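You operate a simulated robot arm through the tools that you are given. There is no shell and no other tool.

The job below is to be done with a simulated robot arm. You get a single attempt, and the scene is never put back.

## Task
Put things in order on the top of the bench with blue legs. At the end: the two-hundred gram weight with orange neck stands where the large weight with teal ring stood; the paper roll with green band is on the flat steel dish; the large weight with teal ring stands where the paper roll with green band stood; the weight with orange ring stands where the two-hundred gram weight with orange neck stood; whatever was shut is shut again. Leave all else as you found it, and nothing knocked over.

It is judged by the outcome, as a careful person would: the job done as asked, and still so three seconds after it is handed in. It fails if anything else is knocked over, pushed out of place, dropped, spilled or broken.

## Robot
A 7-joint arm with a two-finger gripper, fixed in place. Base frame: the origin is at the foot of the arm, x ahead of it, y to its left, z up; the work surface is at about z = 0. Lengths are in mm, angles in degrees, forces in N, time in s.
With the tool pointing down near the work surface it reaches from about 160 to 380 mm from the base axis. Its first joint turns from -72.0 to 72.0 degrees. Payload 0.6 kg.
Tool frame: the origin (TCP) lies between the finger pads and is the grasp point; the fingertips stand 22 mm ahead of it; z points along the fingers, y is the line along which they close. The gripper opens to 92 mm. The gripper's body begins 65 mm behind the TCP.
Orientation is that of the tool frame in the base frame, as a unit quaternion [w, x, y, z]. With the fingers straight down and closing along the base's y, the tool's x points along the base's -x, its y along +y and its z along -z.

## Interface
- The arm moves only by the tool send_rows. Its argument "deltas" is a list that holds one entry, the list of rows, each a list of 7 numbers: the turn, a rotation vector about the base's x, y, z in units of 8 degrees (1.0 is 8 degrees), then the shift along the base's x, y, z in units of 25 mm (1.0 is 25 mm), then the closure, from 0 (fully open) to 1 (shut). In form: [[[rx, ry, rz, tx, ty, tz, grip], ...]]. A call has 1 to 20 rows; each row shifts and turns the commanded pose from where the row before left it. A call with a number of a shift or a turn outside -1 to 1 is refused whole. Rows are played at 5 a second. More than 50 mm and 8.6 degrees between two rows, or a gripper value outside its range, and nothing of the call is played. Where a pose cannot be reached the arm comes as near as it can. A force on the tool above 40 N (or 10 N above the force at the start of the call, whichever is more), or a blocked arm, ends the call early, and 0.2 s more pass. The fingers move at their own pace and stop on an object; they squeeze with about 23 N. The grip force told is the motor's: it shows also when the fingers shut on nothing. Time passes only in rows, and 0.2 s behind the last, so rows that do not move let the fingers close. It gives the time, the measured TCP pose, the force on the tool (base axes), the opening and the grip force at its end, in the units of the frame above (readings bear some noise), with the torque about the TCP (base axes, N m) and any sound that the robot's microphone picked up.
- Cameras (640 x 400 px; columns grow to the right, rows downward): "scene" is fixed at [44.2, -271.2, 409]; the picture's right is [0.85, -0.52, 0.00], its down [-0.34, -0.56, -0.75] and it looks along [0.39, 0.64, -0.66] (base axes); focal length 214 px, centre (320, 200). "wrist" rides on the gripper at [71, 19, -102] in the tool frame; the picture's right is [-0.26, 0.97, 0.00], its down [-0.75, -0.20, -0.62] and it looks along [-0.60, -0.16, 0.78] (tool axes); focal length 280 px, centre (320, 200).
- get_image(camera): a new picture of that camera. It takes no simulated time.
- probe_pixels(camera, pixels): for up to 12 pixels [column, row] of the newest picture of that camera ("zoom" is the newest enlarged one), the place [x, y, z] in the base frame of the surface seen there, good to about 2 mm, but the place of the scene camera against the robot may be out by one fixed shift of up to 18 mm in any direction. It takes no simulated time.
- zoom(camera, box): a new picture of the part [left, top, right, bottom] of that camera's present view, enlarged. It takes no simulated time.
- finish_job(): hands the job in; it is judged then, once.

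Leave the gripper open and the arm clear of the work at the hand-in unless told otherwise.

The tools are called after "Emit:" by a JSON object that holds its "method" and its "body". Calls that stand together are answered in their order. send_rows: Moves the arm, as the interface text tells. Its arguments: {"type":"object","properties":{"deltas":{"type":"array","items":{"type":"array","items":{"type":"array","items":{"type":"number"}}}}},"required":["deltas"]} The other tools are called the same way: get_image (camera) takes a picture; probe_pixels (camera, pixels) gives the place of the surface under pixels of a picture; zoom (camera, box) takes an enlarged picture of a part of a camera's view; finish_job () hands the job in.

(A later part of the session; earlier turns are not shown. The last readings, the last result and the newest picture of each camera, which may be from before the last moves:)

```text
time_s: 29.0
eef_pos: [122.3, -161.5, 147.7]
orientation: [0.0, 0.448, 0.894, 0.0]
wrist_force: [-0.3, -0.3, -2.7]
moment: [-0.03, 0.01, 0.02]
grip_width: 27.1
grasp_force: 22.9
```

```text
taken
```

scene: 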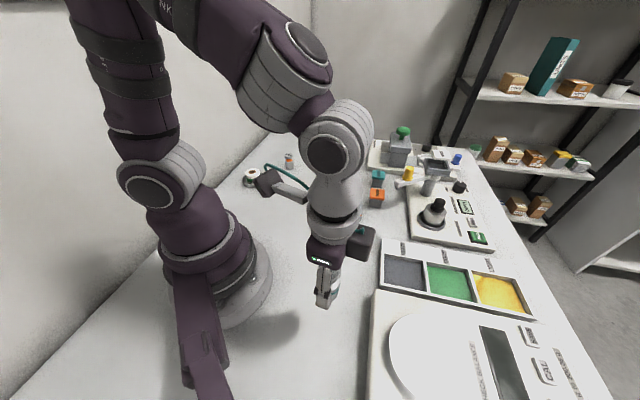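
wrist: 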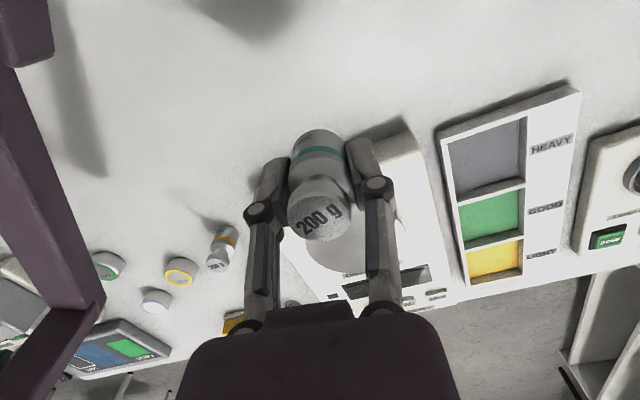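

I'm above the spot. I'll lower to z≈29 first.

Emit:
{"method": "send_rows", "body": {"deltas": [[[0, 0, 0, 0, 0, -1, 1], [0, 0, 0, 0, 0, -1, 1], [0, 0, 0, 0, 0, -1, 1], [0, 0, 0, 0, 0, -1, 1], [0, 0, 0, 0, 0, -0.5, 1], [0, 0, 0, 0, 0, -0.2, 1], [0, 0, 0, 0, 0, 0, 1]]]}}

Emit:
{"method": "get_image", "body": {"camera": "scene"}}

```text
time_s: 30.6
eef_pos: [123.5, -162.2, 30.0]
orientation: [0.0, 0.448, 0.894, 0.0]
wrist_force: [0.1, 1.3, -1.9]
moment: [0.02, 0.01, 0.01]
grip_width: 27.2
grasp_force: 23.1
```

```text
taken
```

scene: 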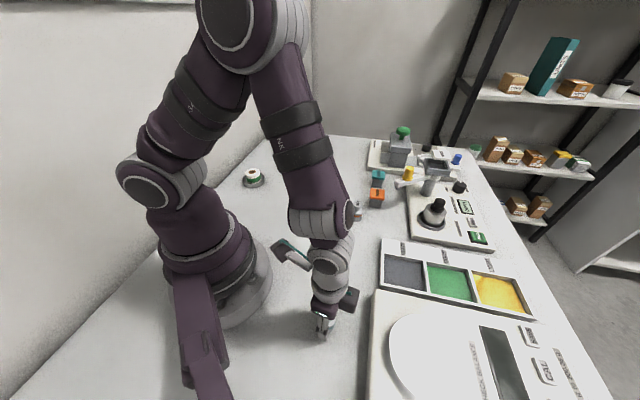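

No contact yet. Before setting it down, I'll check where the weight's top really is with the wrist camera, against the roll's old centre (120.6,−161.5).

Emit:
{"method": "zoom", "body": {"camera": "wrist", "box": [260, 120, 380, 250]}}

Emit:
{"method": "probe_pixels", "body": {"camera": "zoom", "pixels": [[222, 290], [412, 290], [318, 225], [318, 362], [318, 293], [255, 240], [385, 345], [380, 240], [255, 345]]}}

```text
3.08 times, centred on (320, 185) of wrist
```

zoom: 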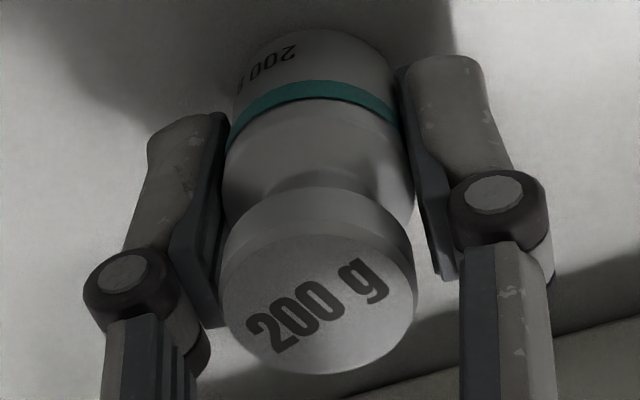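

```text
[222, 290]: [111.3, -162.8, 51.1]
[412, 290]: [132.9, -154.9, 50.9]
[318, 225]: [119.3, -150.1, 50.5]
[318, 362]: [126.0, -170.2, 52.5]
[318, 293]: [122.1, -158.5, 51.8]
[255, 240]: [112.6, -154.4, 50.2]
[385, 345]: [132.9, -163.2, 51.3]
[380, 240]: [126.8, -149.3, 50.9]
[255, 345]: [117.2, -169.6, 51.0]
```

By the probes the weight is centred on about (122.6,−160.3), some 2 mm off the roll's old centre. I'll shift by (−1.8,−1.0) mm and go down in small steps.

Emit:
{"method": "send_rows", "body": {"deltas": [[[0, 0, 0, -0.072, -0.04, 0, 1], [0, 0, 0, 0, 0, -0.03, 1], [0, 0, 0, 0, 0, -0.03, 1], [0, 0, 0, 0, 0, 0, 1]]]}}

```text
time_s: 31.6
eef_pos: [120.9, -163.2, 28.5]
orientation: [-0.001, 0.447, 0.895, 0.0]
wrist_force: [-0.6, 0.1, -1.8]
moment: [0.01, 0.02, 0.01]
grip_width: 27.1
grasp_force: 23.2
```

There's still no contact, with −1.8 N being the weight's own load. I'll step down further.

Emit:
{"method": "send_rows", "body": {"deltas": [[[0, 0, 0, 0, 0, -0.03, 1], [0, 0, 0, 0, 0, -0.02, 1], [0, 0, 0, 0, 0, 0, 1]]]}}

```text
time_s: 32.4
eef_pos: [120.1, -163.3, 26.5]
orientation: [0.0, 0.447, 0.895, 0.0]
wrist_force: [0.7, 2.1, 15.1]
moment: [0.04, 0.0, -0.04]
grip_width: 27.2
grasp_force: 22.6
```

Contact at 15 N. I'll relieve it by 0.3 mm, then open to about 55 mm.

Emit:
{"method": "send_rows", "body": {"deltas": [[[0, 0, 0, 0, 0, 0.012, 1], [0, 0, 0, 0, 0, 0, 1], [0, 0, 0, 0, 0, 0, 0.6], [0, 0, 0, 0, 0, 0, 0.4], [0, 0, 0, 0, 0, 0, 0.4], [0, 0, 0, 0, 0, 0, 0.4]]]}}

Emit:
{"method": "get_image", "body": {"camera": "wrist"}}

Emit:
{"method": "zoom", "body": {"camera": "scene", "box": [260, 260, 400, 360]}}

```text
time_s: 33.8
eef_pos: [120.5, -162.9, 26.9]
orientation: [0.0, 0.448, 0.894, 0.0]
wrist_force: [-0.7, -0.6, 0.7]
moment: [0.01, -0.03, -0.01]
grip_width: 55.0
grasp_force: 0.0
```

```text
taken
```

wrist: 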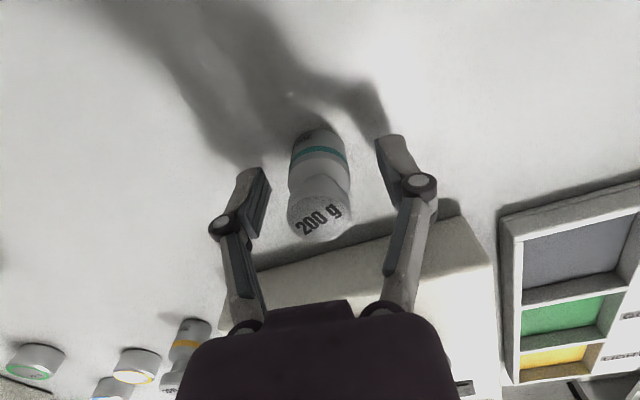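

```text
4.00 times, centred on (330, 310) of scene
```

zoom: 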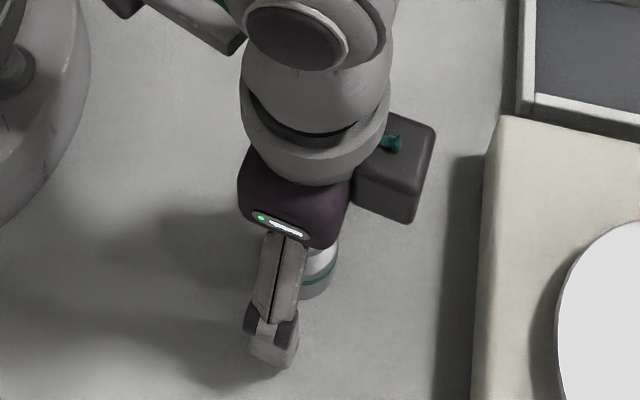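

The teal weight stands free between the fingers. I'll rise straight up to z≈110 and verify where it stands.

Emit:
{"method": "send_rows", "body": {"deltas": [[[0, 0, 0, 0, 0, 0.4, 0.4], [0, 0, 0, 0, 0, 0.9, 0.4], [0, 0, 0, 0, 0, 1, 0.4], [0, 0, 0, 0, 0, 1, 0.4], [0, 0, 0, 0, 0, 0, 0.4]]]}}

Emit:
{"method": "zoom", "body": {"camera": "wrist", "box": [266, 85, 366, 185]}}

Emit:
{"method": "get_image", "body": {"camera": "scene"}}

```text
time_s: 35.0
eef_pos: [121.1, -163.8, 111.4]
orientation: [-0.001, 0.447, 0.895, 0.0]
wrist_force: [0.0, 0.5, 0.2]
moment: [0.02, -0.01, 0.03]
grip_width: 55.3
grasp_force: 0.1
```

```text
4.00 times, centred on (316, 135) of wrist
```

zoom: 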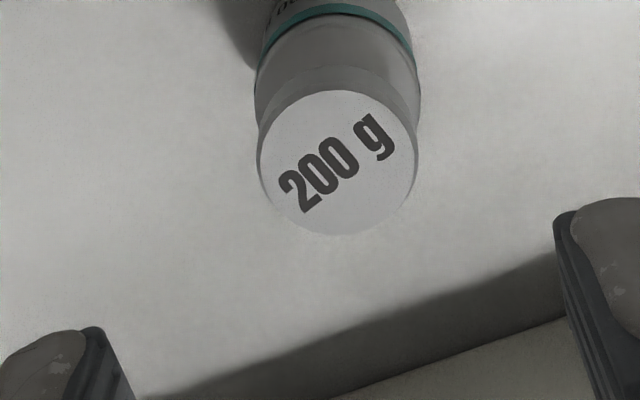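

```text
taken
```

scene: 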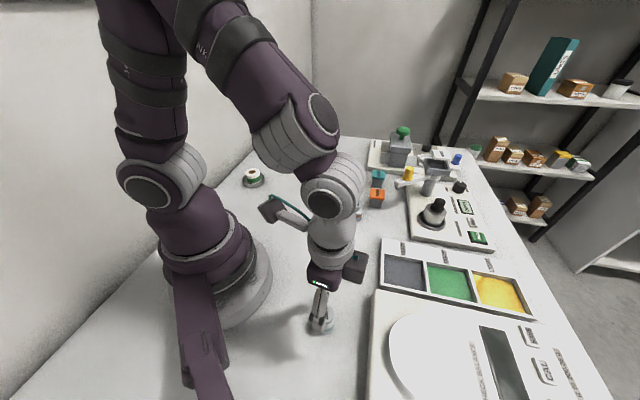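

I'll probe the top disc, which is centred at zoom (337,163).

Emit:
{"method": "probe_pixels", "body": {"camera": "zoom", "pixels": [[265, 163], [409, 163], [337, 97], [337, 229], [337, 163], [285, 115], [389, 211], [389, 115], [285, 211]]}}

```text
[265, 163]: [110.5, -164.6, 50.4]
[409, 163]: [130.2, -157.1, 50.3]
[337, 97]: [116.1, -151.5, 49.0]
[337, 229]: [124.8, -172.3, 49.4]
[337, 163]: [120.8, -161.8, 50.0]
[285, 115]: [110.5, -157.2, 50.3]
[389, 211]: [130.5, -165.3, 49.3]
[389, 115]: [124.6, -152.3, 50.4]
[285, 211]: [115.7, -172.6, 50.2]
```

The teal weight stands at (120.45,−161.6), within 0.2 mm of the roll's old centre. Next comes the orange-neck weight. I'll rise and swing to a viewpoint at (220,245,160) with the tool at 48°.

Emit:
{"method": "send_rows", "body": {"deltas": [[[0, 0, 0.7028, 0.603, 0.8165, 0.25, 0.4], [0, 0, 0.7028, 0.603, 0.8165, 0.25, 0.4], [0, 0, 0.7028, 0.603, 0.8165, 0.25, 0.4], [0, 0, 0.7028, 0.603, 0.8165, 0.25, 0.4], [0, 0, 0.7028, 0.603, 0.8165, 0.25, 0.4], [0, 0, 0.7028, 0.603, 0.8165, 0.25, 0.4], [0, 0, 0.7028, 0.603, 0.8165, 0.25, 0.4], [0, 0, 0.7028, 0.603, 0.8165, 0.25, 0.4], [0, 0, 0.7028, -0.08, 0.98, 0, 0.4], [0, 0, 0.7028, -0.08, 0.98, 0, 0.4], [0, 0, 0.7028, -0.08, 0.98, 0, 0.4], [0, 0, 0.7028, -0.08, 0.98, 0, 0.4], [0, 0, 0.7028, -0.08, 0.98, 0, 0.4], [0, 0, 0.7028, -0.08, 0.98, 0, 0.4], [0, 0, 0.7028, -0.08, 0.98, 0, 0.4], [0, 0, 0.7028, -0.08, 0.98, 0, 0.4], [0, 0, 0.7028, -0.08, 0.98, 0, 0.4], [0, 0, 0.7028, -0.08, 0.98, 0, 0.4], [0, 0, 0, 0, 0, 0, 0.4]]]}}

Emit:
{"method": "get_image", "body": {"camera": "wrist"}}

Emit:
{"method": "get_image", "body": {"camera": "scene"}}

```text
time_s: 39.0
eef_pos: [221.7, 245.3, 159.3]
orientation: [0.0, -0.408, 0.913, 0.0]
wrist_force: [0.5, -0.4, 1.0]
moment: [0.0, -0.04, 0.02]
grip_width: 55.4
grasp_force: 0.1
```

```text
taken
```

wrist: 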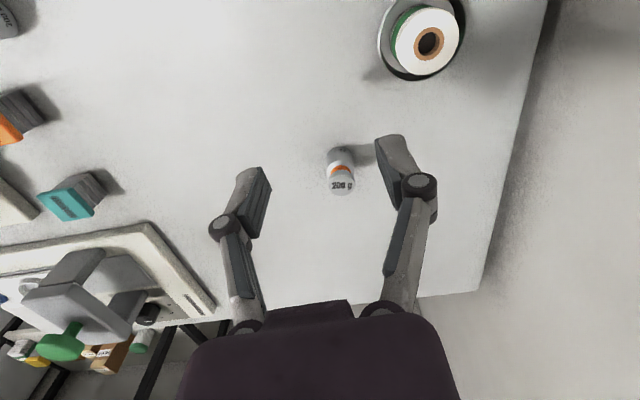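

```text
taken
```

scene: 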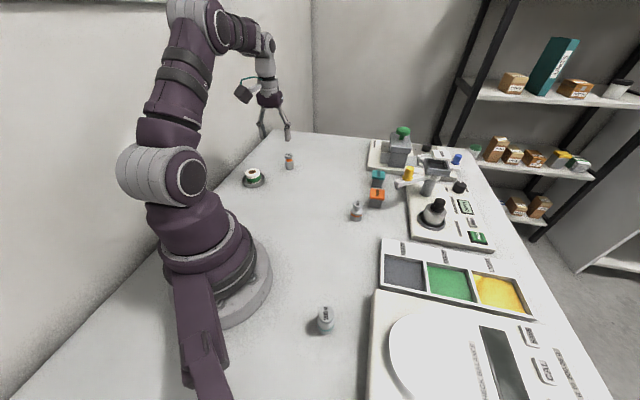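

The roll sits in the dish and the teal weight stands at the roll's old place, at scene (325,318). Now I'll zoom in on the orange-neck weight at wrist (341,172).

Emit:
{"method": "zoom", "body": {"camera": "wrist", "box": [300, 130, 380, 210]}}

```text
5.00 times, centred on (340, 170) of wrist
```

zoom: 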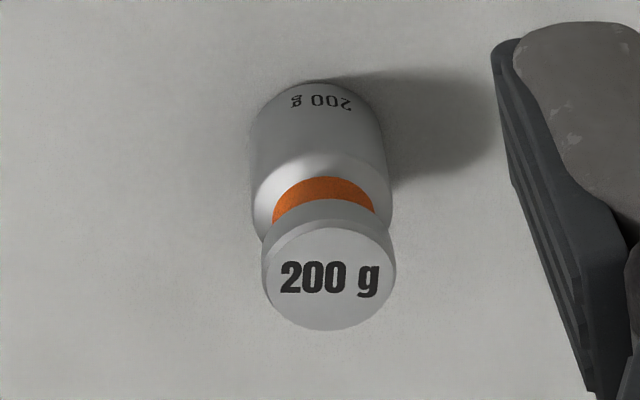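

I'll probe the top disc symmetrically around zoom (329,278).

Emit:
{"method": "probe_pixels", "body": {"camera": "zoom", "pixels": [[269, 278], [389, 278], [329, 231], [329, 325], [329, 278], [287, 243], [371, 313], [371, 243], [287, 313], [255, 170], [388, 165], [318, 110]]}}

```text
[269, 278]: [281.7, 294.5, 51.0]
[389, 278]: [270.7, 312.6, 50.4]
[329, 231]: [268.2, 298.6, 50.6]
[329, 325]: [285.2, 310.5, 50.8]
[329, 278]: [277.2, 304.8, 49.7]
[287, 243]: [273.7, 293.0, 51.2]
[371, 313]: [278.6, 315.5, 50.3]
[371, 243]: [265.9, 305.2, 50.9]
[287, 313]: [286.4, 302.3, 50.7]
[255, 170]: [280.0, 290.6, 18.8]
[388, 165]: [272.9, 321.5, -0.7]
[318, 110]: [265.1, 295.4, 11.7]
```

The orange-neck weight is centred on (276.4,304.1), which is 411 mm from the base axis and beyond the straight-down reach. I'll tilt the tool 20° outward about its closing axis, so the pads stay vertical on each side of the weight, and go above it at z≈110.

Emit:
{"method": "send_rows", "body": {"deltas": [[[0.619, -0.5575, 0, 0.752, 0.788, -0.66, 0.4], [0.619, -0.5575, 0, 0.752, 0.788, -0.66, 0.4], [0.619, -0.5575, 0, 0.752, 0.788, -0.66, 0.4], [0, 0, 0, 0, 0, 0, 0.4], [0, 0, 0, 0, 0, 0, 0.4]]]}}

Emit:
{"method": "get_image", "body": {"camera": "wrist"}}

Emit:
{"method": "zoom", "body": {"camera": "scene", "box": [220, 60, 360, 200]}}

```text
time_s: 40.2
eef_pos: [279.9, 304.0, 109.8]
orientation: [0.159, -0.401, 0.899, 0.07]
wrist_force: [1.0, -1.0, -0.2]
moment: [0.02, 0.01, 0.0]
grip_width: 55.3
grasp_force: 0.0
```

```text
taken
```

wrist: 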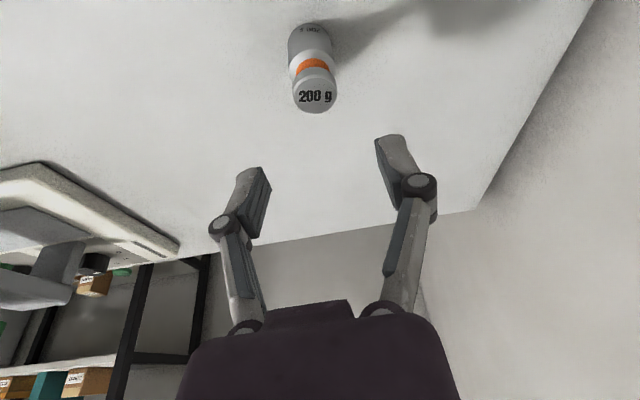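

```text
2.86 times, centred on (290, 130) of scene
```

zoom: 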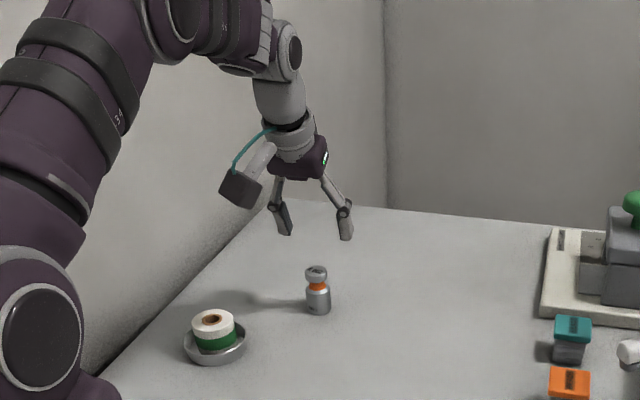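

The arm reached it, but the reading x=279.9 is about 3.5 mm beyond the weight's x, and the picture agrees, with the top disc at (315,95). I'll zoom and probe once more from here before correcting.

Emit:
{"method": "zoom", "body": {"camera": "wrist", "box": [275, 60, 355, 120]}}

```text
6.67 times, centred on (315, 90) of wrist
```

zoom: 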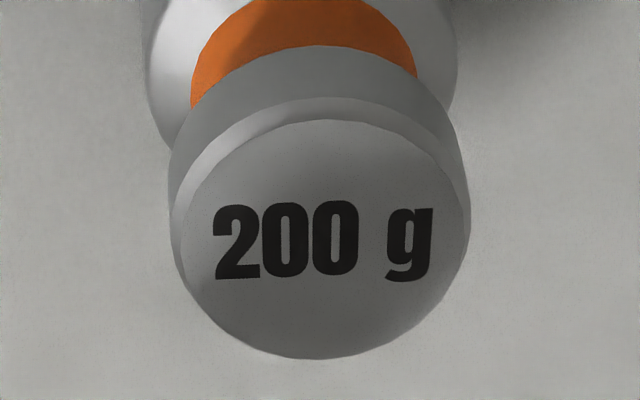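

Emit:
{"method": "probe_pixels", "body": {"camera": "zoom", "pixels": [[200, 240], [450, 240], [325, 135], [325, 345], [325, 240], [235, 165], [415, 315], [415, 165], [235, 315]]}}

```text
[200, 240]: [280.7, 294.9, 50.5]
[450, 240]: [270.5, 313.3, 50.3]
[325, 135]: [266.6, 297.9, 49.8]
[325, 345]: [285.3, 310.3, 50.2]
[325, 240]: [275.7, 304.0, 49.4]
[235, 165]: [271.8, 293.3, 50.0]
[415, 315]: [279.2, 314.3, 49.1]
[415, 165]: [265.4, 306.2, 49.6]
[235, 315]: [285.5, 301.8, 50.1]
```

A second measure gives (275.6,304.0), so the place is (275.9,304.0). I'll shift the TCP by −3.4 mm in x, lower to z≈82, and read the pose again.

Emit:
{"method": "send_rows", "body": {"deltas": [[[0, 0, 0, -0.136, 0, -0.4, 0.4], [0, 0, 0, 0, 0, -0.72, 0.4], [0, 0, 0, 0, 0, 0, 0.4], [0, 0, 0, 0, 0, 0, 0.4]]]}}

Emit:
{"method": "get_image", "body": {"camera": "wrist"}}

```text
time_s: 41.2
eef_pos: [274.9, 302.8, 81.9]
orientation: [0.159, -0.402, 0.899, 0.071]
wrist_force: [0.4, -0.7, 0.1]
moment: [0.02, -0.02, -0.03]
grip_width: 55.1
grasp_force: 0.0
```

```text
taken
```

wrist: 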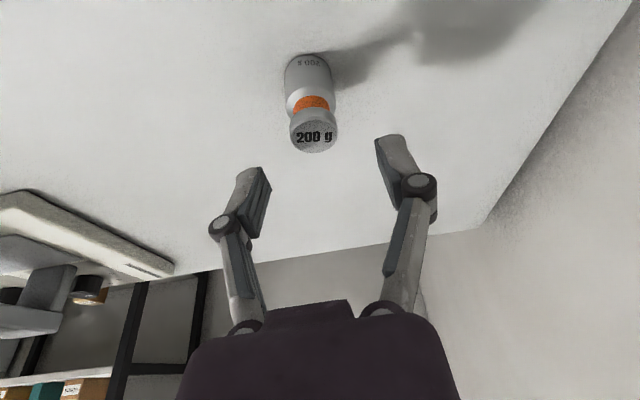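

Now the top disc is at (314,136), just where it should be for a centred TCP. I'll lower to z≈28 with the fingers open and check before closing.

Emit:
{"method": "send_rows", "body": {"deltas": [[[0, 0, 0, 0, 0, -0.8, 0.4], [0, 0, 0, 0, 0, -0.7, 0.4], [0, 0, 0, 0, 0, -0.4, 0.4], [0, 0, 0, 0, 0, -0.26, 0.4], [0, 0, 0, 0, 0, 0, 0.4], [0, 0, 0, 0, 0, 0, 0.4]]]}}

Emit:
{"method": "get_image", "body": {"camera": "wrist"}}

Emit:
{"method": "zoom", "body": {"camera": "scene", "box": [220, 90, 360, 200]}}

```text
time_s: 42.6
eef_pos: [275.8, 305.1, 28.3]
orientation: [0.158, -0.401, 0.899, 0.07]
wrist_force: [0.6, -0.3, 0.9]
moment: [0.0, 0.01, 0.01]
grip_width: 55.3
grasp_force: 0.0
```

```text
taken
```

wrist: 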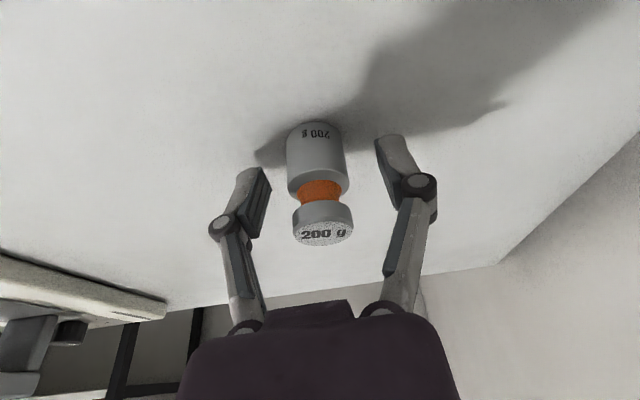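

```text
3.64 times, centred on (290, 145) of scene
```

zoom: 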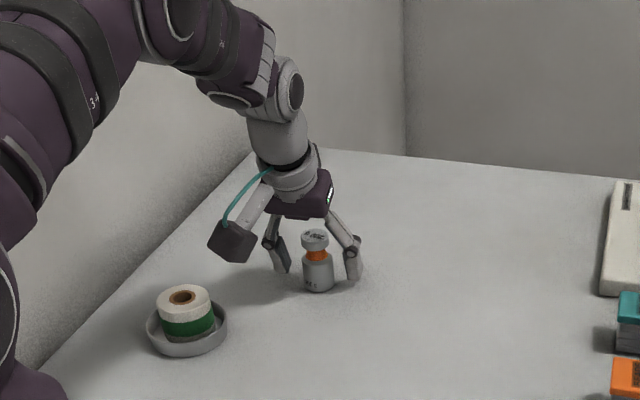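

The weight is centred between the fingers at pose (275.8,305.1,28.3). I'll close on it and then lift.

Emit:
{"method": "send_rows", "body": {"deltas": [[[0, 0, 0, 0, 0, 0, 0.6], [0, 0, 0, 0, 0, 0, 1], [0, 0, 0, 0, 0, 0, 1], [0, 0, 0, 0, 0, 0, 1], [0, 0, 0, 0, 0, 0, 1]]]}}

Emit:
{"method": "get_image", "body": {"camera": "wrist"}}

```text
time_s: 43.8
eef_pos: [274.7, 303.7, 28.7]
orientation: [0.158, -0.402, 0.899, 0.071]
wrist_force: [1.7, -1.1, 2.7]
moment: [-0.02, -0.02, -0.02]
grip_width: 27.1
grasp_force: 22.7
```

```text
taken
```

wrist: 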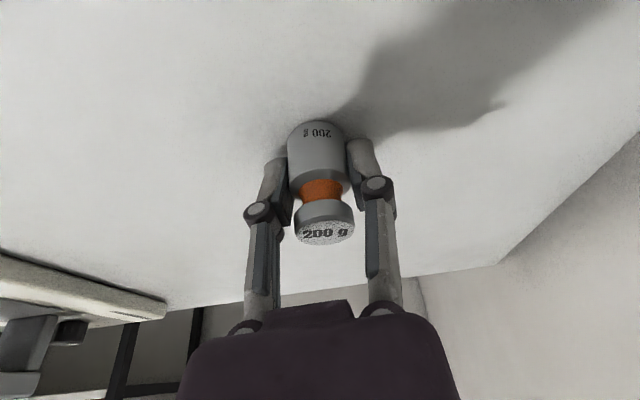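

It's gripped at 27.1 mm. I'll lift 100 mm.

Emit:
{"method": "send_rows", "body": {"deltas": [[[0, 0, 0, 0, 0, 0.2, 1], [0, 0, 0, 0, 0, 0.6, 1], [0, 0, 0, 0, 0, 0.8, 1], [0, 0, 0, 0, 0, 0.8, 1], [0, 0, 0, 0, 0, 0.8, 1], [0, 0, 0, 0, 0, 0.8, 1], [0, 0, 0, 0, 0, 0, 1]]]}}

Emit:
{"method": "zoom", "body": {"camera": "wrist", "box": [260, 100, 380, 250]}}

Emit:
{"method": "get_image", "body": {"camera": "scene"}}

```text
time_s: 45.4
eef_pos: [275.9, 303.3, 128.3]
orientation: [0.159, -0.402, 0.899, 0.071]
wrist_force: [-0.2, 0.1, -2.5]
moment: [0.01, 0.03, -0.01]
grip_width: 27.2
grasp_force: 23.1
```

```text
2.67 times, centred on (320, 175) of wrist
```

zoom: 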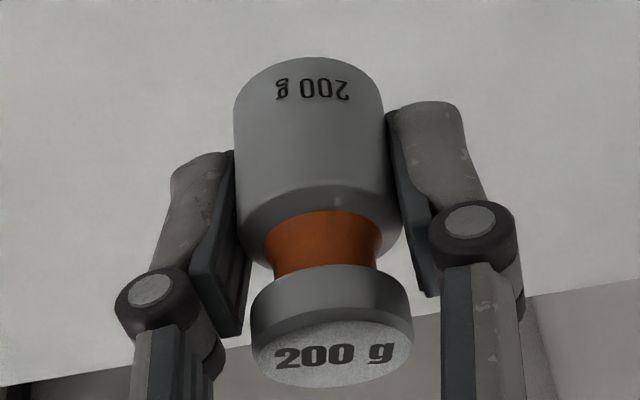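

```text
taken
```

scene: 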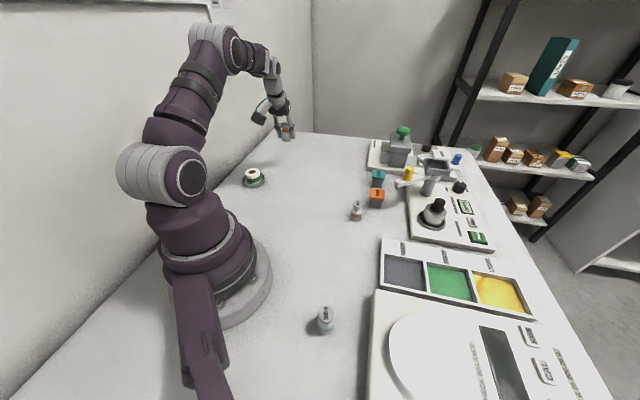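

The orange-neck weight is lifted and held upright. I'll carry it to the teal weight's old place (318.3,148.6), turning the tool back by 23° with the tilt kept.

Emit:
{"method": "send_rows", "body": {"deltas": [[[0, 0, -0.411, 0.253, -0.887, 0, 1], [0, 0, -0.411, 0.253, -0.887, 0, 1], [0, 0, -0.411, 0.253, -0.887, 0, 1], [0, 0, -0.411, 0.253, -0.887, 0, 1], [0, 0, -0.411, 0.253, -0.887, 0, 1], [0, 0, -0.411, 0.253, -0.887, 0, 1], [0, 0, -0.411, 0.253, -0.887, 0, 1], [0, 0, 0, 0, 0, 0, 1], [0, 0, 0, 0, 0, 0, 1]]]}}

Emit:
{"method": "get_image", "body": {"camera": "wrist"}}

Emit:
{"method": "get_image", "body": {"camera": "scene"}}

```text
time_s: 47.4
eef_pos: [317.5, 148.7, 128.4]
orientation: [0.17, -0.213, 0.961, 0.037]
wrist_force: [0.9, -0.1, -0.9]
moment: [-0.01, 0.0, 0.02]
grip_width: 27.3
grasp_force: 22.5
```

```text
taken
```

wrist: 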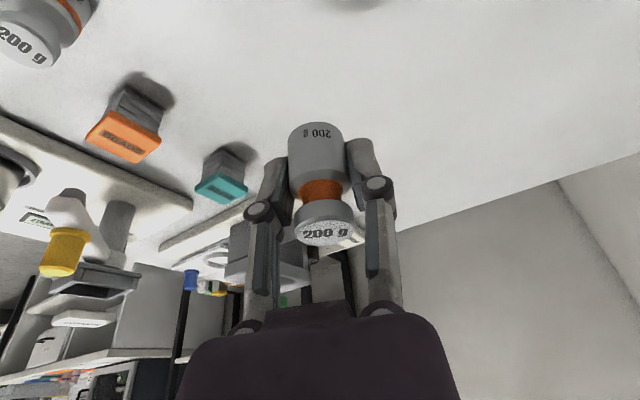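

```text
taken
```

scene: 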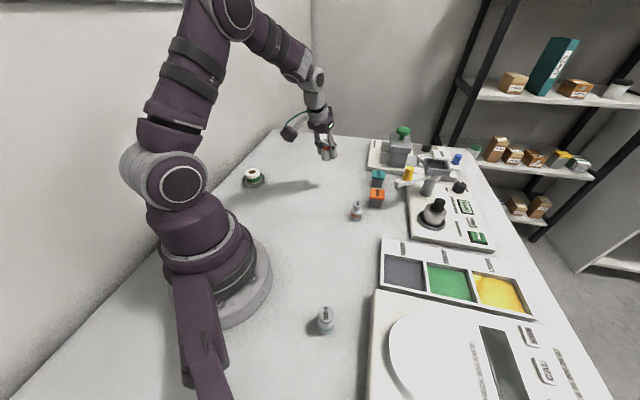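

I'll lower to z≈30.5 above the spot.

Emit:
{"method": "send_rows", "body": {"deltas": [[[0, 0, 0, 0, 0, -1, 1], [0, 0, 0, 0, 0, -1, 1], [0, 0, 0, 0, 0, -1, 1], [0, 0, 0, 0, 0, -0.6, 1], [0, 0, 0, 0, 0, -0.3, 1], [0, 0, 0, 0, 0, 0, 1], [0, 0, 0, 0, 0, 0, 1]]]}}

Emit:
{"method": "zoom", "body": {"camera": "wrist", "box": [260, 100, 380, 250]}}

Emit:
{"method": "zoom", "body": {"camera": "scene", "box": [270, 120, 410, 220]}}

```text
time_s: 49.0
eef_pos: [318.7, 149.5, 30.2]
orientation: [0.17, -0.213, 0.962, 0.037]
wrist_force: [-0.3, -0.1, -2.0]
moment: [0.03, 0.03, 0.01]
grip_width: 27.2
grasp_force: 23.3
```

```text
2.67 times, centred on (320, 175) of wrist
```

zoom: 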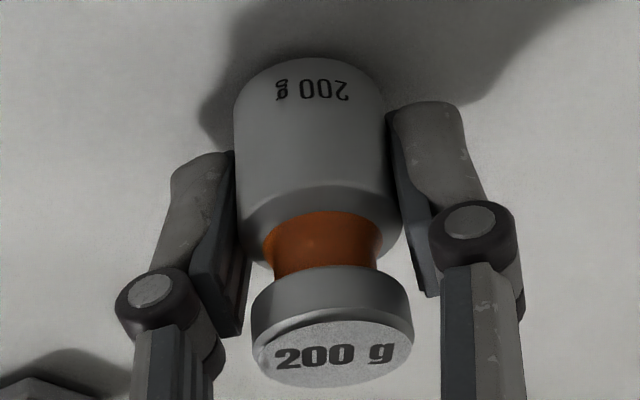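

```text
4.00 times, centred on (340, 170) of scene
```

zoom: 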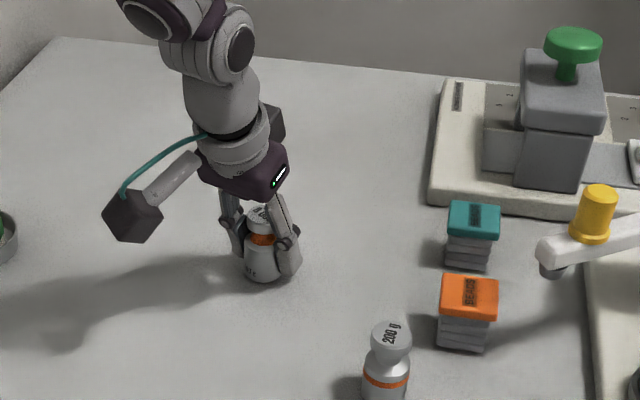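

The pose is (318.7,149.5). I'll check the weight's top in the wrist view before setting it down.

Emit:
{"method": "zoom", "body": {"camera": "wrist", "box": [260, 100, 380, 250]}}

Emit:
{"method": "probe_pixels", "body": {"camera": "zoom", "pixels": [[260, 355], [406, 352], [333, 328], [333, 384], [333, 355], [290, 340], [376, 370], [385, 335], [280, 375]]}}

```text
2.67 times, centred on (320, 175) of wrist
```

zoom: 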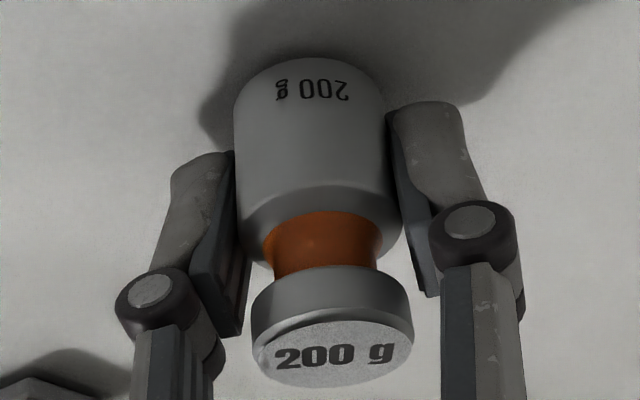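

```text
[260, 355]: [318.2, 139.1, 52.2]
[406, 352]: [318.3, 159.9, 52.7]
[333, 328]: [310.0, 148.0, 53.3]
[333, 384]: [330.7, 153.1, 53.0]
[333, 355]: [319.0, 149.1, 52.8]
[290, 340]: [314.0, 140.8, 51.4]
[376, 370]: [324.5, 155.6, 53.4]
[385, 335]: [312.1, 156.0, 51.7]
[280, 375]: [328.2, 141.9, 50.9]
```

The weight is at about (319.1,149.2), against a target of (318.3,148.6). I'll shift by (−0.7,−0.5) mm and step down.

Emit:
{"method": "send_rows", "body": {"deltas": [[[0, 0, 0, -0.028, -0.02, 0, 1], [0, 0, 0, 0, 0, -0.04, 1], [0, 0, 0, 0, 0, -0.03, 1], [0, 0, 0, 0, 0, 0, 1]]]}}

```text
time_s: 50.0
eef_pos: [317.9, 149.0, 29.1]
orientation: [0.169, -0.213, 0.961, 0.038]
wrist_force: [0.3, 0.6, -2.5]
moment: [-0.01, 0.02, -0.02]
grip_width: 26.8
grasp_force: 23.1
```

No contact yet at z≈28.8, so I'll go down another 1 mm.

Emit:
{"method": "send_rows", "body": {"deltas": [[[0, 0, 0, 0, 0, -0.02, 1], [0, 0, 0, 0, 0, -0.02, 1], [0, 0, 0, 0, 0, 0, 1]]]}}

```text
time_s: 50.8
eef_pos: [318.0, 147.9, 26.7]
orientation: [0.169, -0.214, 0.961, 0.038]
wrist_force: [-3.3, -1.0, 6.5]
moment: [-0.02, 0.07, -0.02]
grip_width: 26.9
grasp_force: 23.0
```

Contact, at about 8 N net. I'll open the fingers gently to about 55 mm.

Emit:
{"method": "send_rows", "body": {"deltas": [[[0, 0, 0, 0, 0, 0, 0.75], [0, 0, 0, 0, 0, 0, 0.6], [0, 0, 0, 0, 0, 0, 0.4], [0, 0, 0, 0, 0, 0, 0.4], [0, 0, 0, 0, 0, 0, 0.4]]]}}

Emit:
{"method": "get_image", "body": {"camera": "wrist"}}

Emit:
{"method": "zoom", "body": {"camera": "scene", "box": [270, 120, 410, 220]}}

```text
time_s: 52.0
eef_pos: [317.1, 147.5, 26.7]
orientation: [0.168, -0.214, 0.961, 0.038]
wrist_force: [0.2, -0.8, 0.4]
moment: [0.0, 0.02, 0.0]
grip_width: 54.9
grasp_force: 0.0
```

```text
taken
```

wrist: 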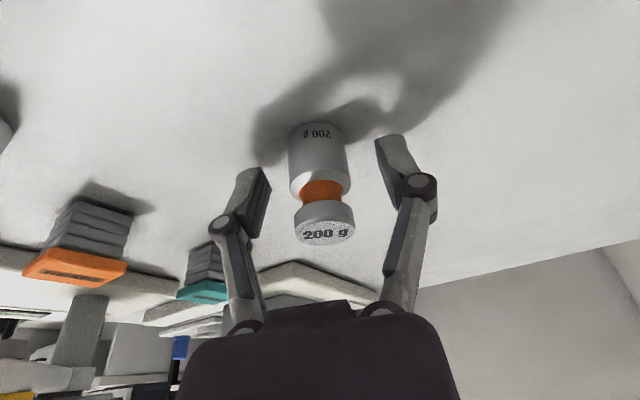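

```text
4.00 times, centred on (340, 170) of scene
```

zoom: 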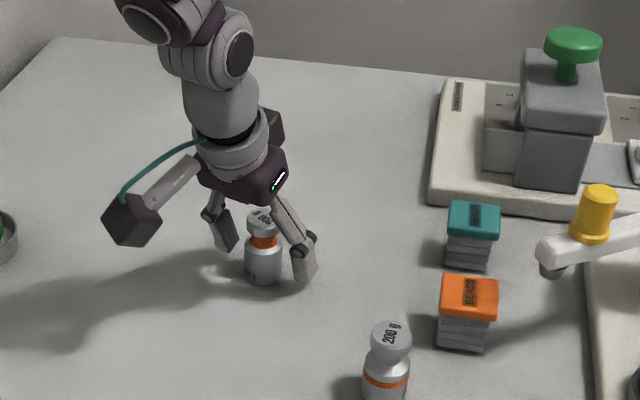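

It stands upright. I'll rise straight up to z≈113 and verify its place.

Emit:
{"method": "send_rows", "body": {"deltas": [[[0, 0, 0, 0, 0, 0.4, 0.4], [0, 0, 0, 0, 0, 0.9, 0.4], [0, 0, 0, 0, 0, 1, 0.4], [0, 0, 0, 0, 0, 1, 0.4], [0, 0, 0, 0, 0, 0.1, 0.4], [0, 0, 0, 0, 0, 0, 0.4]]]}}

Emit:
{"method": "get_image", "body": {"camera": "wrist"}}

Emit:
{"method": "get_image", "body": {"camera": "scene"}}

Emit:
{"method": "zoom", "body": {"camera": "wrist", "box": [275, 55, 355, 115]}}

```text
time_s: 53.4
eef_pos: [317.5, 149.2, 113.1]
orientation: [0.169, -0.213, 0.962, 0.038]
wrist_force: [-0.4, 0.7, 0.4]
moment: [0.01, -0.03, 0.0]
grip_width: 55.1
grasp_force: 0.2
```

```text
taken
```

wrist: 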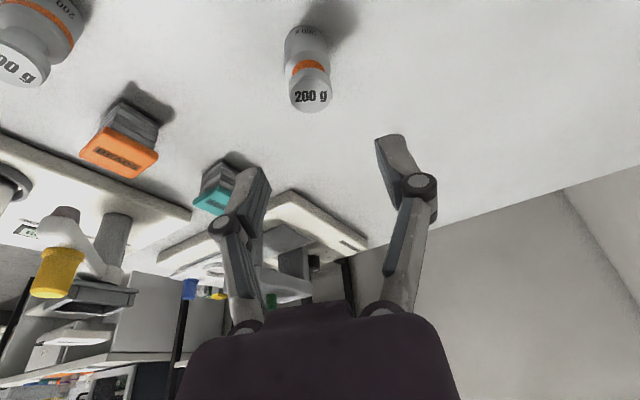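

```text
taken
```

scene: 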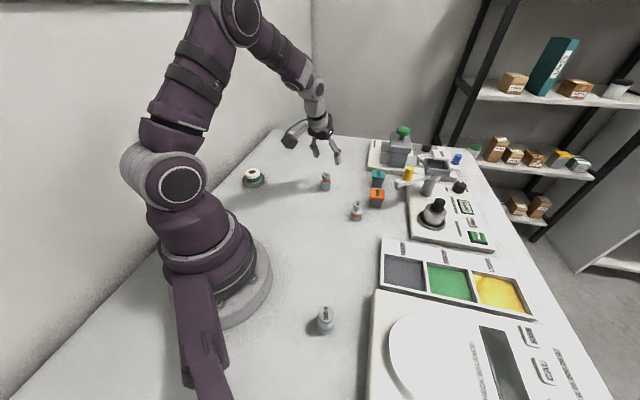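

```text
6.67 times, centred on (315, 85) of wrist
```

zoom: 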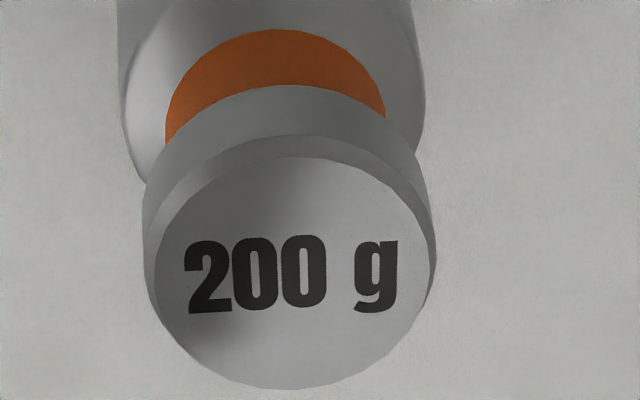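

Emit:
{"method": "probe_pixels", "body": {"camera": "zoom", "pixels": [[170, 272], [416, 272], [293, 170], [293, 374], [293, 272], [205, 200], [381, 344], [381, 200], [205, 344]]}}

```text
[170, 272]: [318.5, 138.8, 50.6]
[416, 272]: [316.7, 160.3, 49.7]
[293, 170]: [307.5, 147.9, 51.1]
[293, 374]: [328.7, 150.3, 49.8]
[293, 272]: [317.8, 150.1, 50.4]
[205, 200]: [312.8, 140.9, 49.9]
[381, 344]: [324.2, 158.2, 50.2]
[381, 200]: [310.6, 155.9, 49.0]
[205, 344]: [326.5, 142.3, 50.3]
```

The orange-neck weight stands at (318.1,149.5), within 1 mm of the teal weight's old centre. Next is the orange-ring weight. I'll move to a viewpoint near it at (290,7,150), with the tool at 1.4° and the tilt kept.

Emit:
{"method": "send_rows", "body": {"deltas": [[[0, 0, -0.492, -0.177, -0.943, 0.25, 0.4], [0, 0, -0.492, -0.177, -0.943, 0.25, 0.4], [0, 0, -0.492, -0.177, -0.943, 0.25, 0.4], [0, 0, -0.492, -0.177, -0.943, 0.25, 0.4], [0, 0, -0.492, -0.177, -0.943, 0.25, 0.4], [0, 0, -0.492, -0.177, -0.943, 0.25, 0.4], [0, 0, 0, 0, 0, 0, 0.4], [0, 0, 0, 0, 0, 0, 0.4]]]}}

Emit:
{"method": "get_image", "body": {"camera": "wrist"}}

Emit:
{"method": "get_image", "body": {"camera": "scene"}}

```text
time_s: 55.2
eef_pos: [290.7, 6.2, 150.2]
orientation: [0.174, -0.012, 0.985, 0.001]
wrist_force: [-0.5, -0.8, 0.2]
moment: [0.01, -0.03, -0.03]
grip_width: 55.1
grasp_force: 0.0
```

```text
taken
```

wrist: 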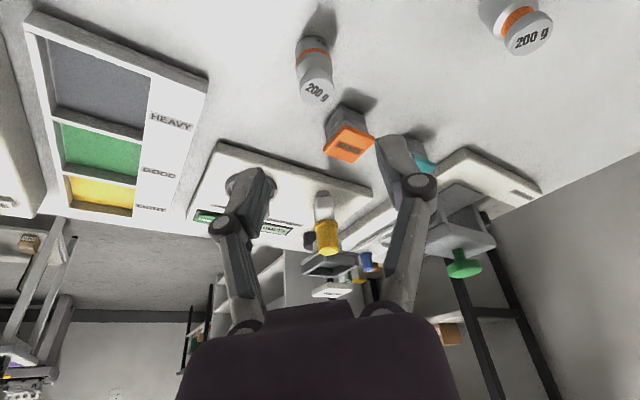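

```text
taken
```

scene: 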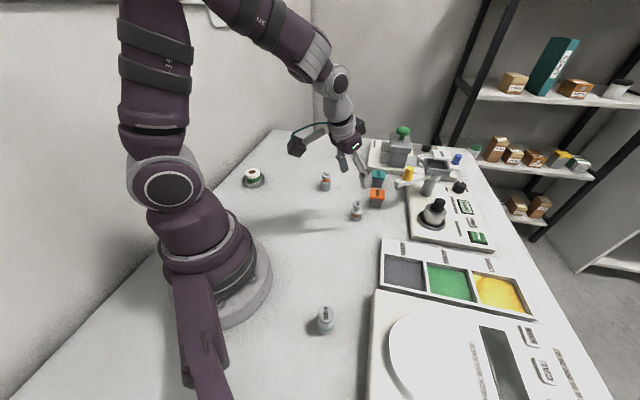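

The orange-ring weight's top is at wrist (317,91). I'll zoom in on it, and probe the nearby arm with the yellow cap, the orange box and the base plate to check clearance.

Emit:
{"method": "probe_pixels", "body": {"camera": "wrist", "pixels": [[327, 225], [323, 200], [327, 245], [350, 145], [328, 143], [375, 148], [350, 110], [425, 160], [220, 150], [310, 175], [300, 190], [325, 260]]}}

Emit:
{"method": "zoom", "body": {"camera": "wrist", "box": [275, 60, 355, 120]}}

```text
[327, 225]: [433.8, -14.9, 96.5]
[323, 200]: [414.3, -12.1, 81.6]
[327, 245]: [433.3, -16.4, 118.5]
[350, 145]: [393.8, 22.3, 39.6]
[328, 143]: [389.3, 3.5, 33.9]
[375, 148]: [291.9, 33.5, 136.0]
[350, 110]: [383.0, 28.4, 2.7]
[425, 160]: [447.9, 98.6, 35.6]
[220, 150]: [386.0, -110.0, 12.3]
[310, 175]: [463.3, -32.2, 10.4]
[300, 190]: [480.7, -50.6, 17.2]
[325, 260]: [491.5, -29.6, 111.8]
```

```text
6.67 times, centred on (315, 90) of wrist
```

zoom: 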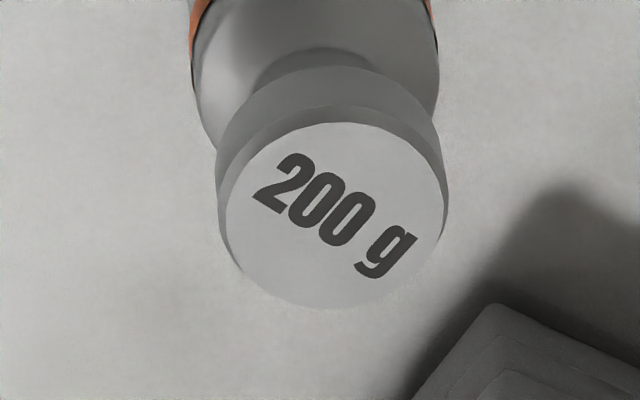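

There's room: the yellow-cap arm starts at x≈405, z≈80, and the box at x≈372. I'll probe the disc around zoom (334,216).

Emit:
{"method": "probe_pixels", "body": {"camera": "zoom", "pixels": [[240, 216], [428, 216], [334, 135], [334, 297], [334, 216], [266, 158], [402, 274], [402, 158], [266, 274]]}}

```text
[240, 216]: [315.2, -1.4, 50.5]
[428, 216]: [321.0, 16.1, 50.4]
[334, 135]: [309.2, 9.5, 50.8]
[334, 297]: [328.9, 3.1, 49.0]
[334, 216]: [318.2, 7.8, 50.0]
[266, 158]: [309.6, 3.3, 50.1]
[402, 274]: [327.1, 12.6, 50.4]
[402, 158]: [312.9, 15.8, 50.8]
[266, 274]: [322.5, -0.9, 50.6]
```

The orange-ring weight's centre is (318.2,7.5). I'll move above it to z≈82.

Emit:
{"method": "send_rows", "body": {"deltas": [[[0, 0, 0, 0.36, 0.01, -0.5, 0.4], [0, 0, 0, 0.36, 0.01, -0.7, 0.4], [0, 0, 0, 0.36, 0.01, -0.8, 0.4], [0, 0, 0, 0.01, 0, -0.73, 0.4], [0, 0, 0, 0, 0, 0, 0.4], [0, 0, 0, 0, 0, 0, 0.4]]]}}

Emit:
{"method": "get_image", "body": {"camera": "wrist"}}

Emit:
{"method": "zoom", "body": {"camera": "scene", "box": [290, 120, 430, 230]}}

```text
time_s: 56.6
eef_pos: [318.0, 6.6, 80.5]
orientation: [0.174, -0.012, 0.985, 0.002]
wrist_force: [0.5, 0.0, -0.1]
moment: [-0.03, 0.03, 0.0]
grip_width: 55.2
grasp_force: 0.0
```

```text
taken
```

wrist: 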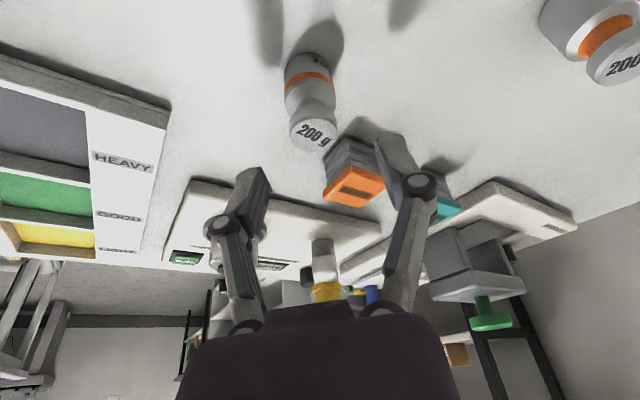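

```text
3.64 times, centred on (360, 175) of scene
```

zoom: 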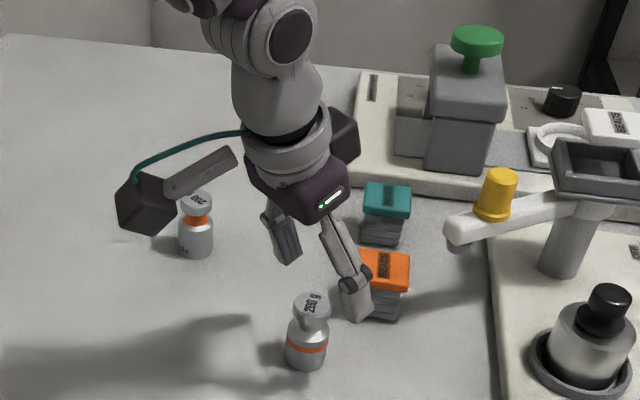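

The weight's top is at (314,133), centred. I'll lower to z≈28 and close.

Emit:
{"method": "send_rows", "body": {"deltas": [[[0, 0, 0, 0, 0, -0.8, 0.4], [0, 0, 0, 0, 0, -0.7, 0.4], [0, 0, 0, 0, 0, -0.4, 0.4], [0, 0, 0, 0, 0, -0.26, 0.4], [0, 0, 0, 0, 0, 0, 0.4], [0, 0, 0, 0, 0, 0, 0.4]]]}}

Emit:
{"method": "get_image", "body": {"camera": "wrist"}}

Emit:
{"method": "zoom", "body": {"camera": "scene", "box": [290, 120, 430, 230]}}

```text
time_s: 58.0
eef_pos: [318.1, 8.2, 26.9]
orientation: [0.174, -0.012, 0.985, 0.002]
wrist_force: [0.2, 0.0, -0.3]
moment: [-0.02, -0.01, 0.01]
grip_width: 55.3
grasp_force: 0.1
```

```text
taken
```

wrist: 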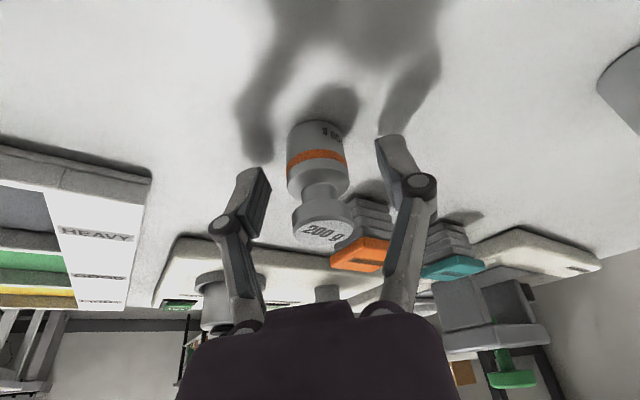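

```text
3.64 times, centred on (360, 175) of scene
```

zoom: 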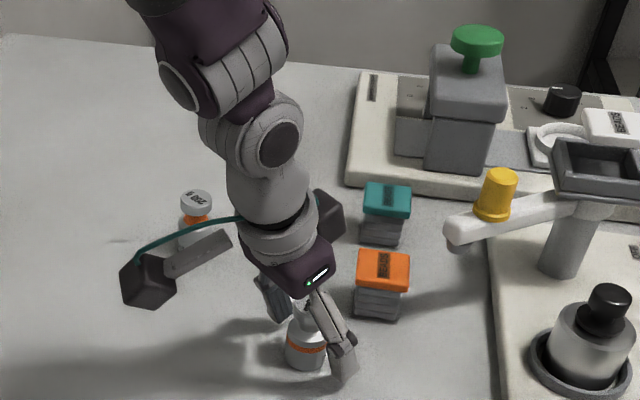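

The weight is between the fingers at pose (318.1,8.2,26.9). I'll close, then lift.

Emit:
{"method": "send_rows", "body": {"deltas": [[[0, 0, 0, 0, 0, 0, 0.6], [0, 0, 0, 0, 0, 0, 1], [0, 0, 0, 0, 0, 0, 1], [0, 0, 0, 0, 0, 0, 1], [0, 0, 0, 0, 0, 0, 1]]]}}

Emit:
{"method": "get_image", "body": {"camera": "wrist"}}

```text
time_s: 59.2
eef_pos: [319.4, 8.4, 28.8]
orientation: [0.173, -0.012, 0.985, 0.002]
wrist_force: [-0.5, -0.3, 1.6]
moment: [-0.04, 0.02, -0.02]
grip_width: 27.1
grasp_force: 23.3
```

```text
taken
```

wrist: 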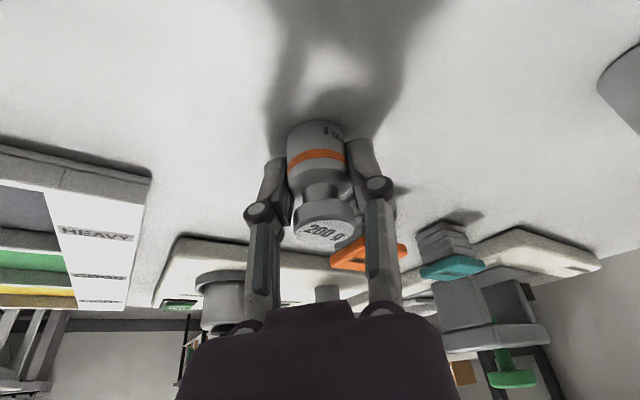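

It's gripped at 27.1 mm. I'll lift 110 mm.

Emit:
{"method": "send_rows", "body": {"deltas": [[[0, 0, 0, 0, 0, 0.2, 1], [0, 0, 0, 0, 0, 0.6, 1], [0, 0, 0, 0, 0, 0.9, 1], [0, 0, 0, 0, 0, 0.9, 1], [0, 0, 0, 0, 0, 0.9, 1], [0, 0, 0, 0, 0, 0.9, 1], [0, 0, 0, 0, 0, 0, 1]]]}}

Emit:
{"method": "get_image", "body": {"camera": "wrist"}}

Emit:
{"method": "get_image", "body": {"camera": "scene"}}

```text
time_s: 60.8
eef_pos: [318.1, 6.8, 136.7]
orientation: [0.174, -0.012, 0.985, 0.002]
wrist_force: [0.7, 0.5, -2.1]
moment: [-0.02, 0.01, 0.03]
grip_width: 27.0
grasp_force: 22.6
```

```text
taken
```

wrist: 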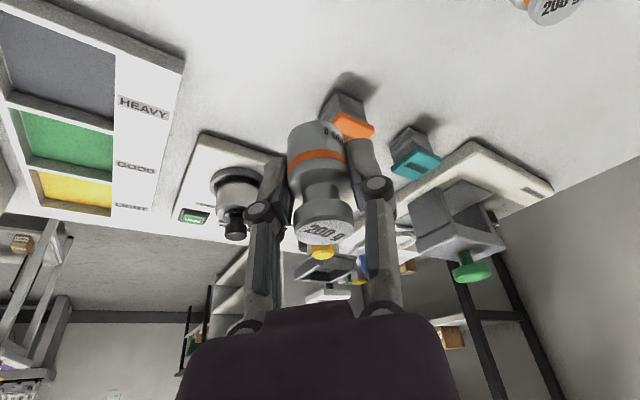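

```text
taken
```

scene: 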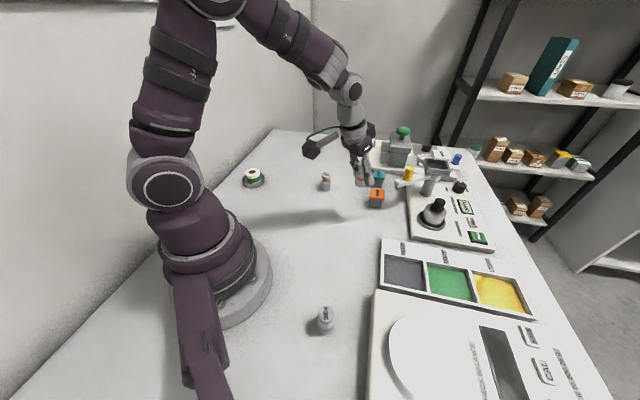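

It's held securely. I'll carry it to the orange-neck weight's old place, commanding (273.5,304.3) since the arm reads about 2.4 mm more in x there, and turning to 48° at z≈138.

Emit:
{"method": "send_rows", "body": {"deltas": [[[0, 0, 0.448, -0.1348, 0.9126, 0, 1], [0, 0, 0.448, -0.1348, 0.9126, 0, 1], [0, 0, 0.448, -0.1348, 0.9126, 0, 1], [0, 0, 0.448, -0.1348, 0.9126, 0, 1], [0, 0, 0.448, -0.1348, 0.9126, 0, 1], [0, 0, 0.448, -0.1348, 0.9126, 0, 1], [0, 0, 0.448, -0.1348, 0.9126, 0, 1], [0, 0, 0.448, -0.1348, 0.9126, 0, 1], [0, 0, 0.448, -0.1348, 0.9126, 0, 1], [0, 0, 0.448, -0.1348, 0.9126, 0, 1], [0, 0, 0.448, -0.1348, 0.9126, 0, 1], [0, 0, 0.448, -0.1348, 0.9126, 0, 1], [0, 0, 0.448, -0.1348, 0.9126, 0, 1], [0, 0, 0, 0, 0, 0, 1], [0, 0, 0, 0, 0, 0, 1]]]}}

Emit:
{"method": "get_image", "body": {"camera": "wrist"}}

Emit:
{"method": "get_image", "body": {"camera": "scene"}}

```text
time_s: 64.0
eef_pos: [274.2, 303.8, 137.8]
orientation: [0.159, -0.399, 0.9, 0.071]
wrist_force: [0.6, 0.1, -2.2]
moment: [0.01, 0.0, -0.02]
grip_width: 27.1
grasp_force: 22.7
```

```text
taken
```

wrist: 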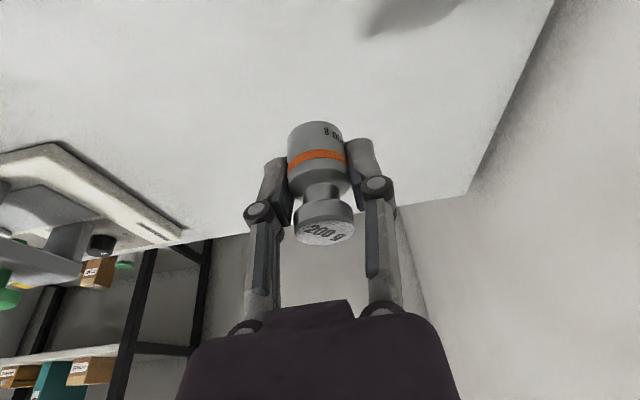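

```text
taken
```

scene: 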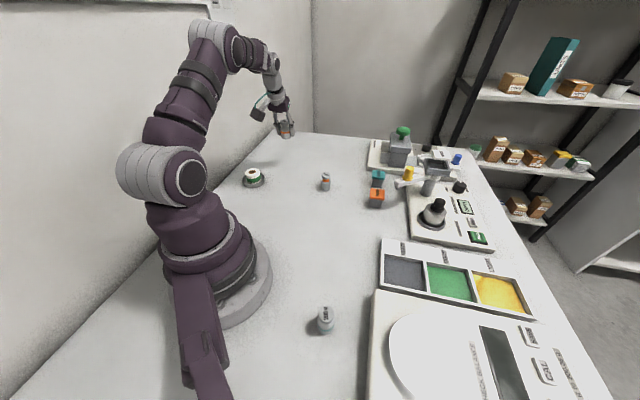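

I'm above the spot. I'll lower to z≈30.5, then check the position.

Emit:
{"method": "send_rows", "body": {"deltas": [[[0, 0, 0, 0, 0, -1, 1], [0, 0, 0, 0, 0, -1, 1], [0, 0, 0, 0, 0, -1, 1], [0, 0, 0, 0, 0, -0.8, 1], [0, 0, 0, 0, 0, -0.5, 1], [0, 0, 0, 0, 0, 0, 1], [0, 0, 0, 0, 0, 0, 1]]]}}

Emit:
{"method": "zoom", "body": {"camera": "wrist", "box": [260, 100, 380, 250]}}

Emit:
{"method": "probe_pixels", "body": {"camera": "zoom", "pixels": [[260, 355], [406, 352], [333, 328], [333, 384], [333, 355], [290, 340], [376, 370], [385, 335], [280, 375]]}}

```text
time_s: 65.6
eef_pos: [273.5, 304.4, 30.4]
orientation: [0.159, -0.4, 0.9, 0.071]
wrist_force: [0.0, -0.3, -2.2]
moment: [0.01, 0.0, 0.01]
grip_width: 27.3
grasp_force: 23.4
```

```text
2.67 times, centred on (320, 175) of wrist
```

zoom: 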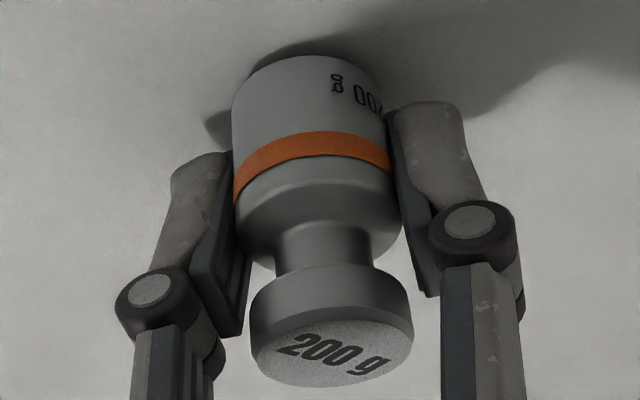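

```text
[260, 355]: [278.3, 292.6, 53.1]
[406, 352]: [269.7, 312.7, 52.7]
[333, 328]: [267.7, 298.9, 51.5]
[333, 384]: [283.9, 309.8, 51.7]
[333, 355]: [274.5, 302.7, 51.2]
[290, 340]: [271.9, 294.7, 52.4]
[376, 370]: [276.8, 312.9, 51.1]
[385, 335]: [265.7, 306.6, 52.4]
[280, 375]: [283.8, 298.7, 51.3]
```

The weight is at about (274.5,303.4) against the target (275.9,304.0). I'll shift by (+1.5,+0.5) mm and step down.

Emit:
{"method": "send_rows", "body": {"deltas": [[[0, 0, 0, 0.06, 0.02, 0, 1], [0, 0, 0, 0, 0, -0.04, 1], [0, 0, 0, 0, 0, -0.03, 1], [0, 0, 0, 0, 0, 0, 1]]]}}

```text
time_s: 66.6
eef_pos: [275.7, 303.7, 28.3]
orientation: [0.159, -0.4, 0.9, 0.071]
wrist_force: [1.0, 0.1, -2.1]
moment: [-0.01, -0.04, -0.02]
grip_width: 27.1
grasp_force: 22.5
```

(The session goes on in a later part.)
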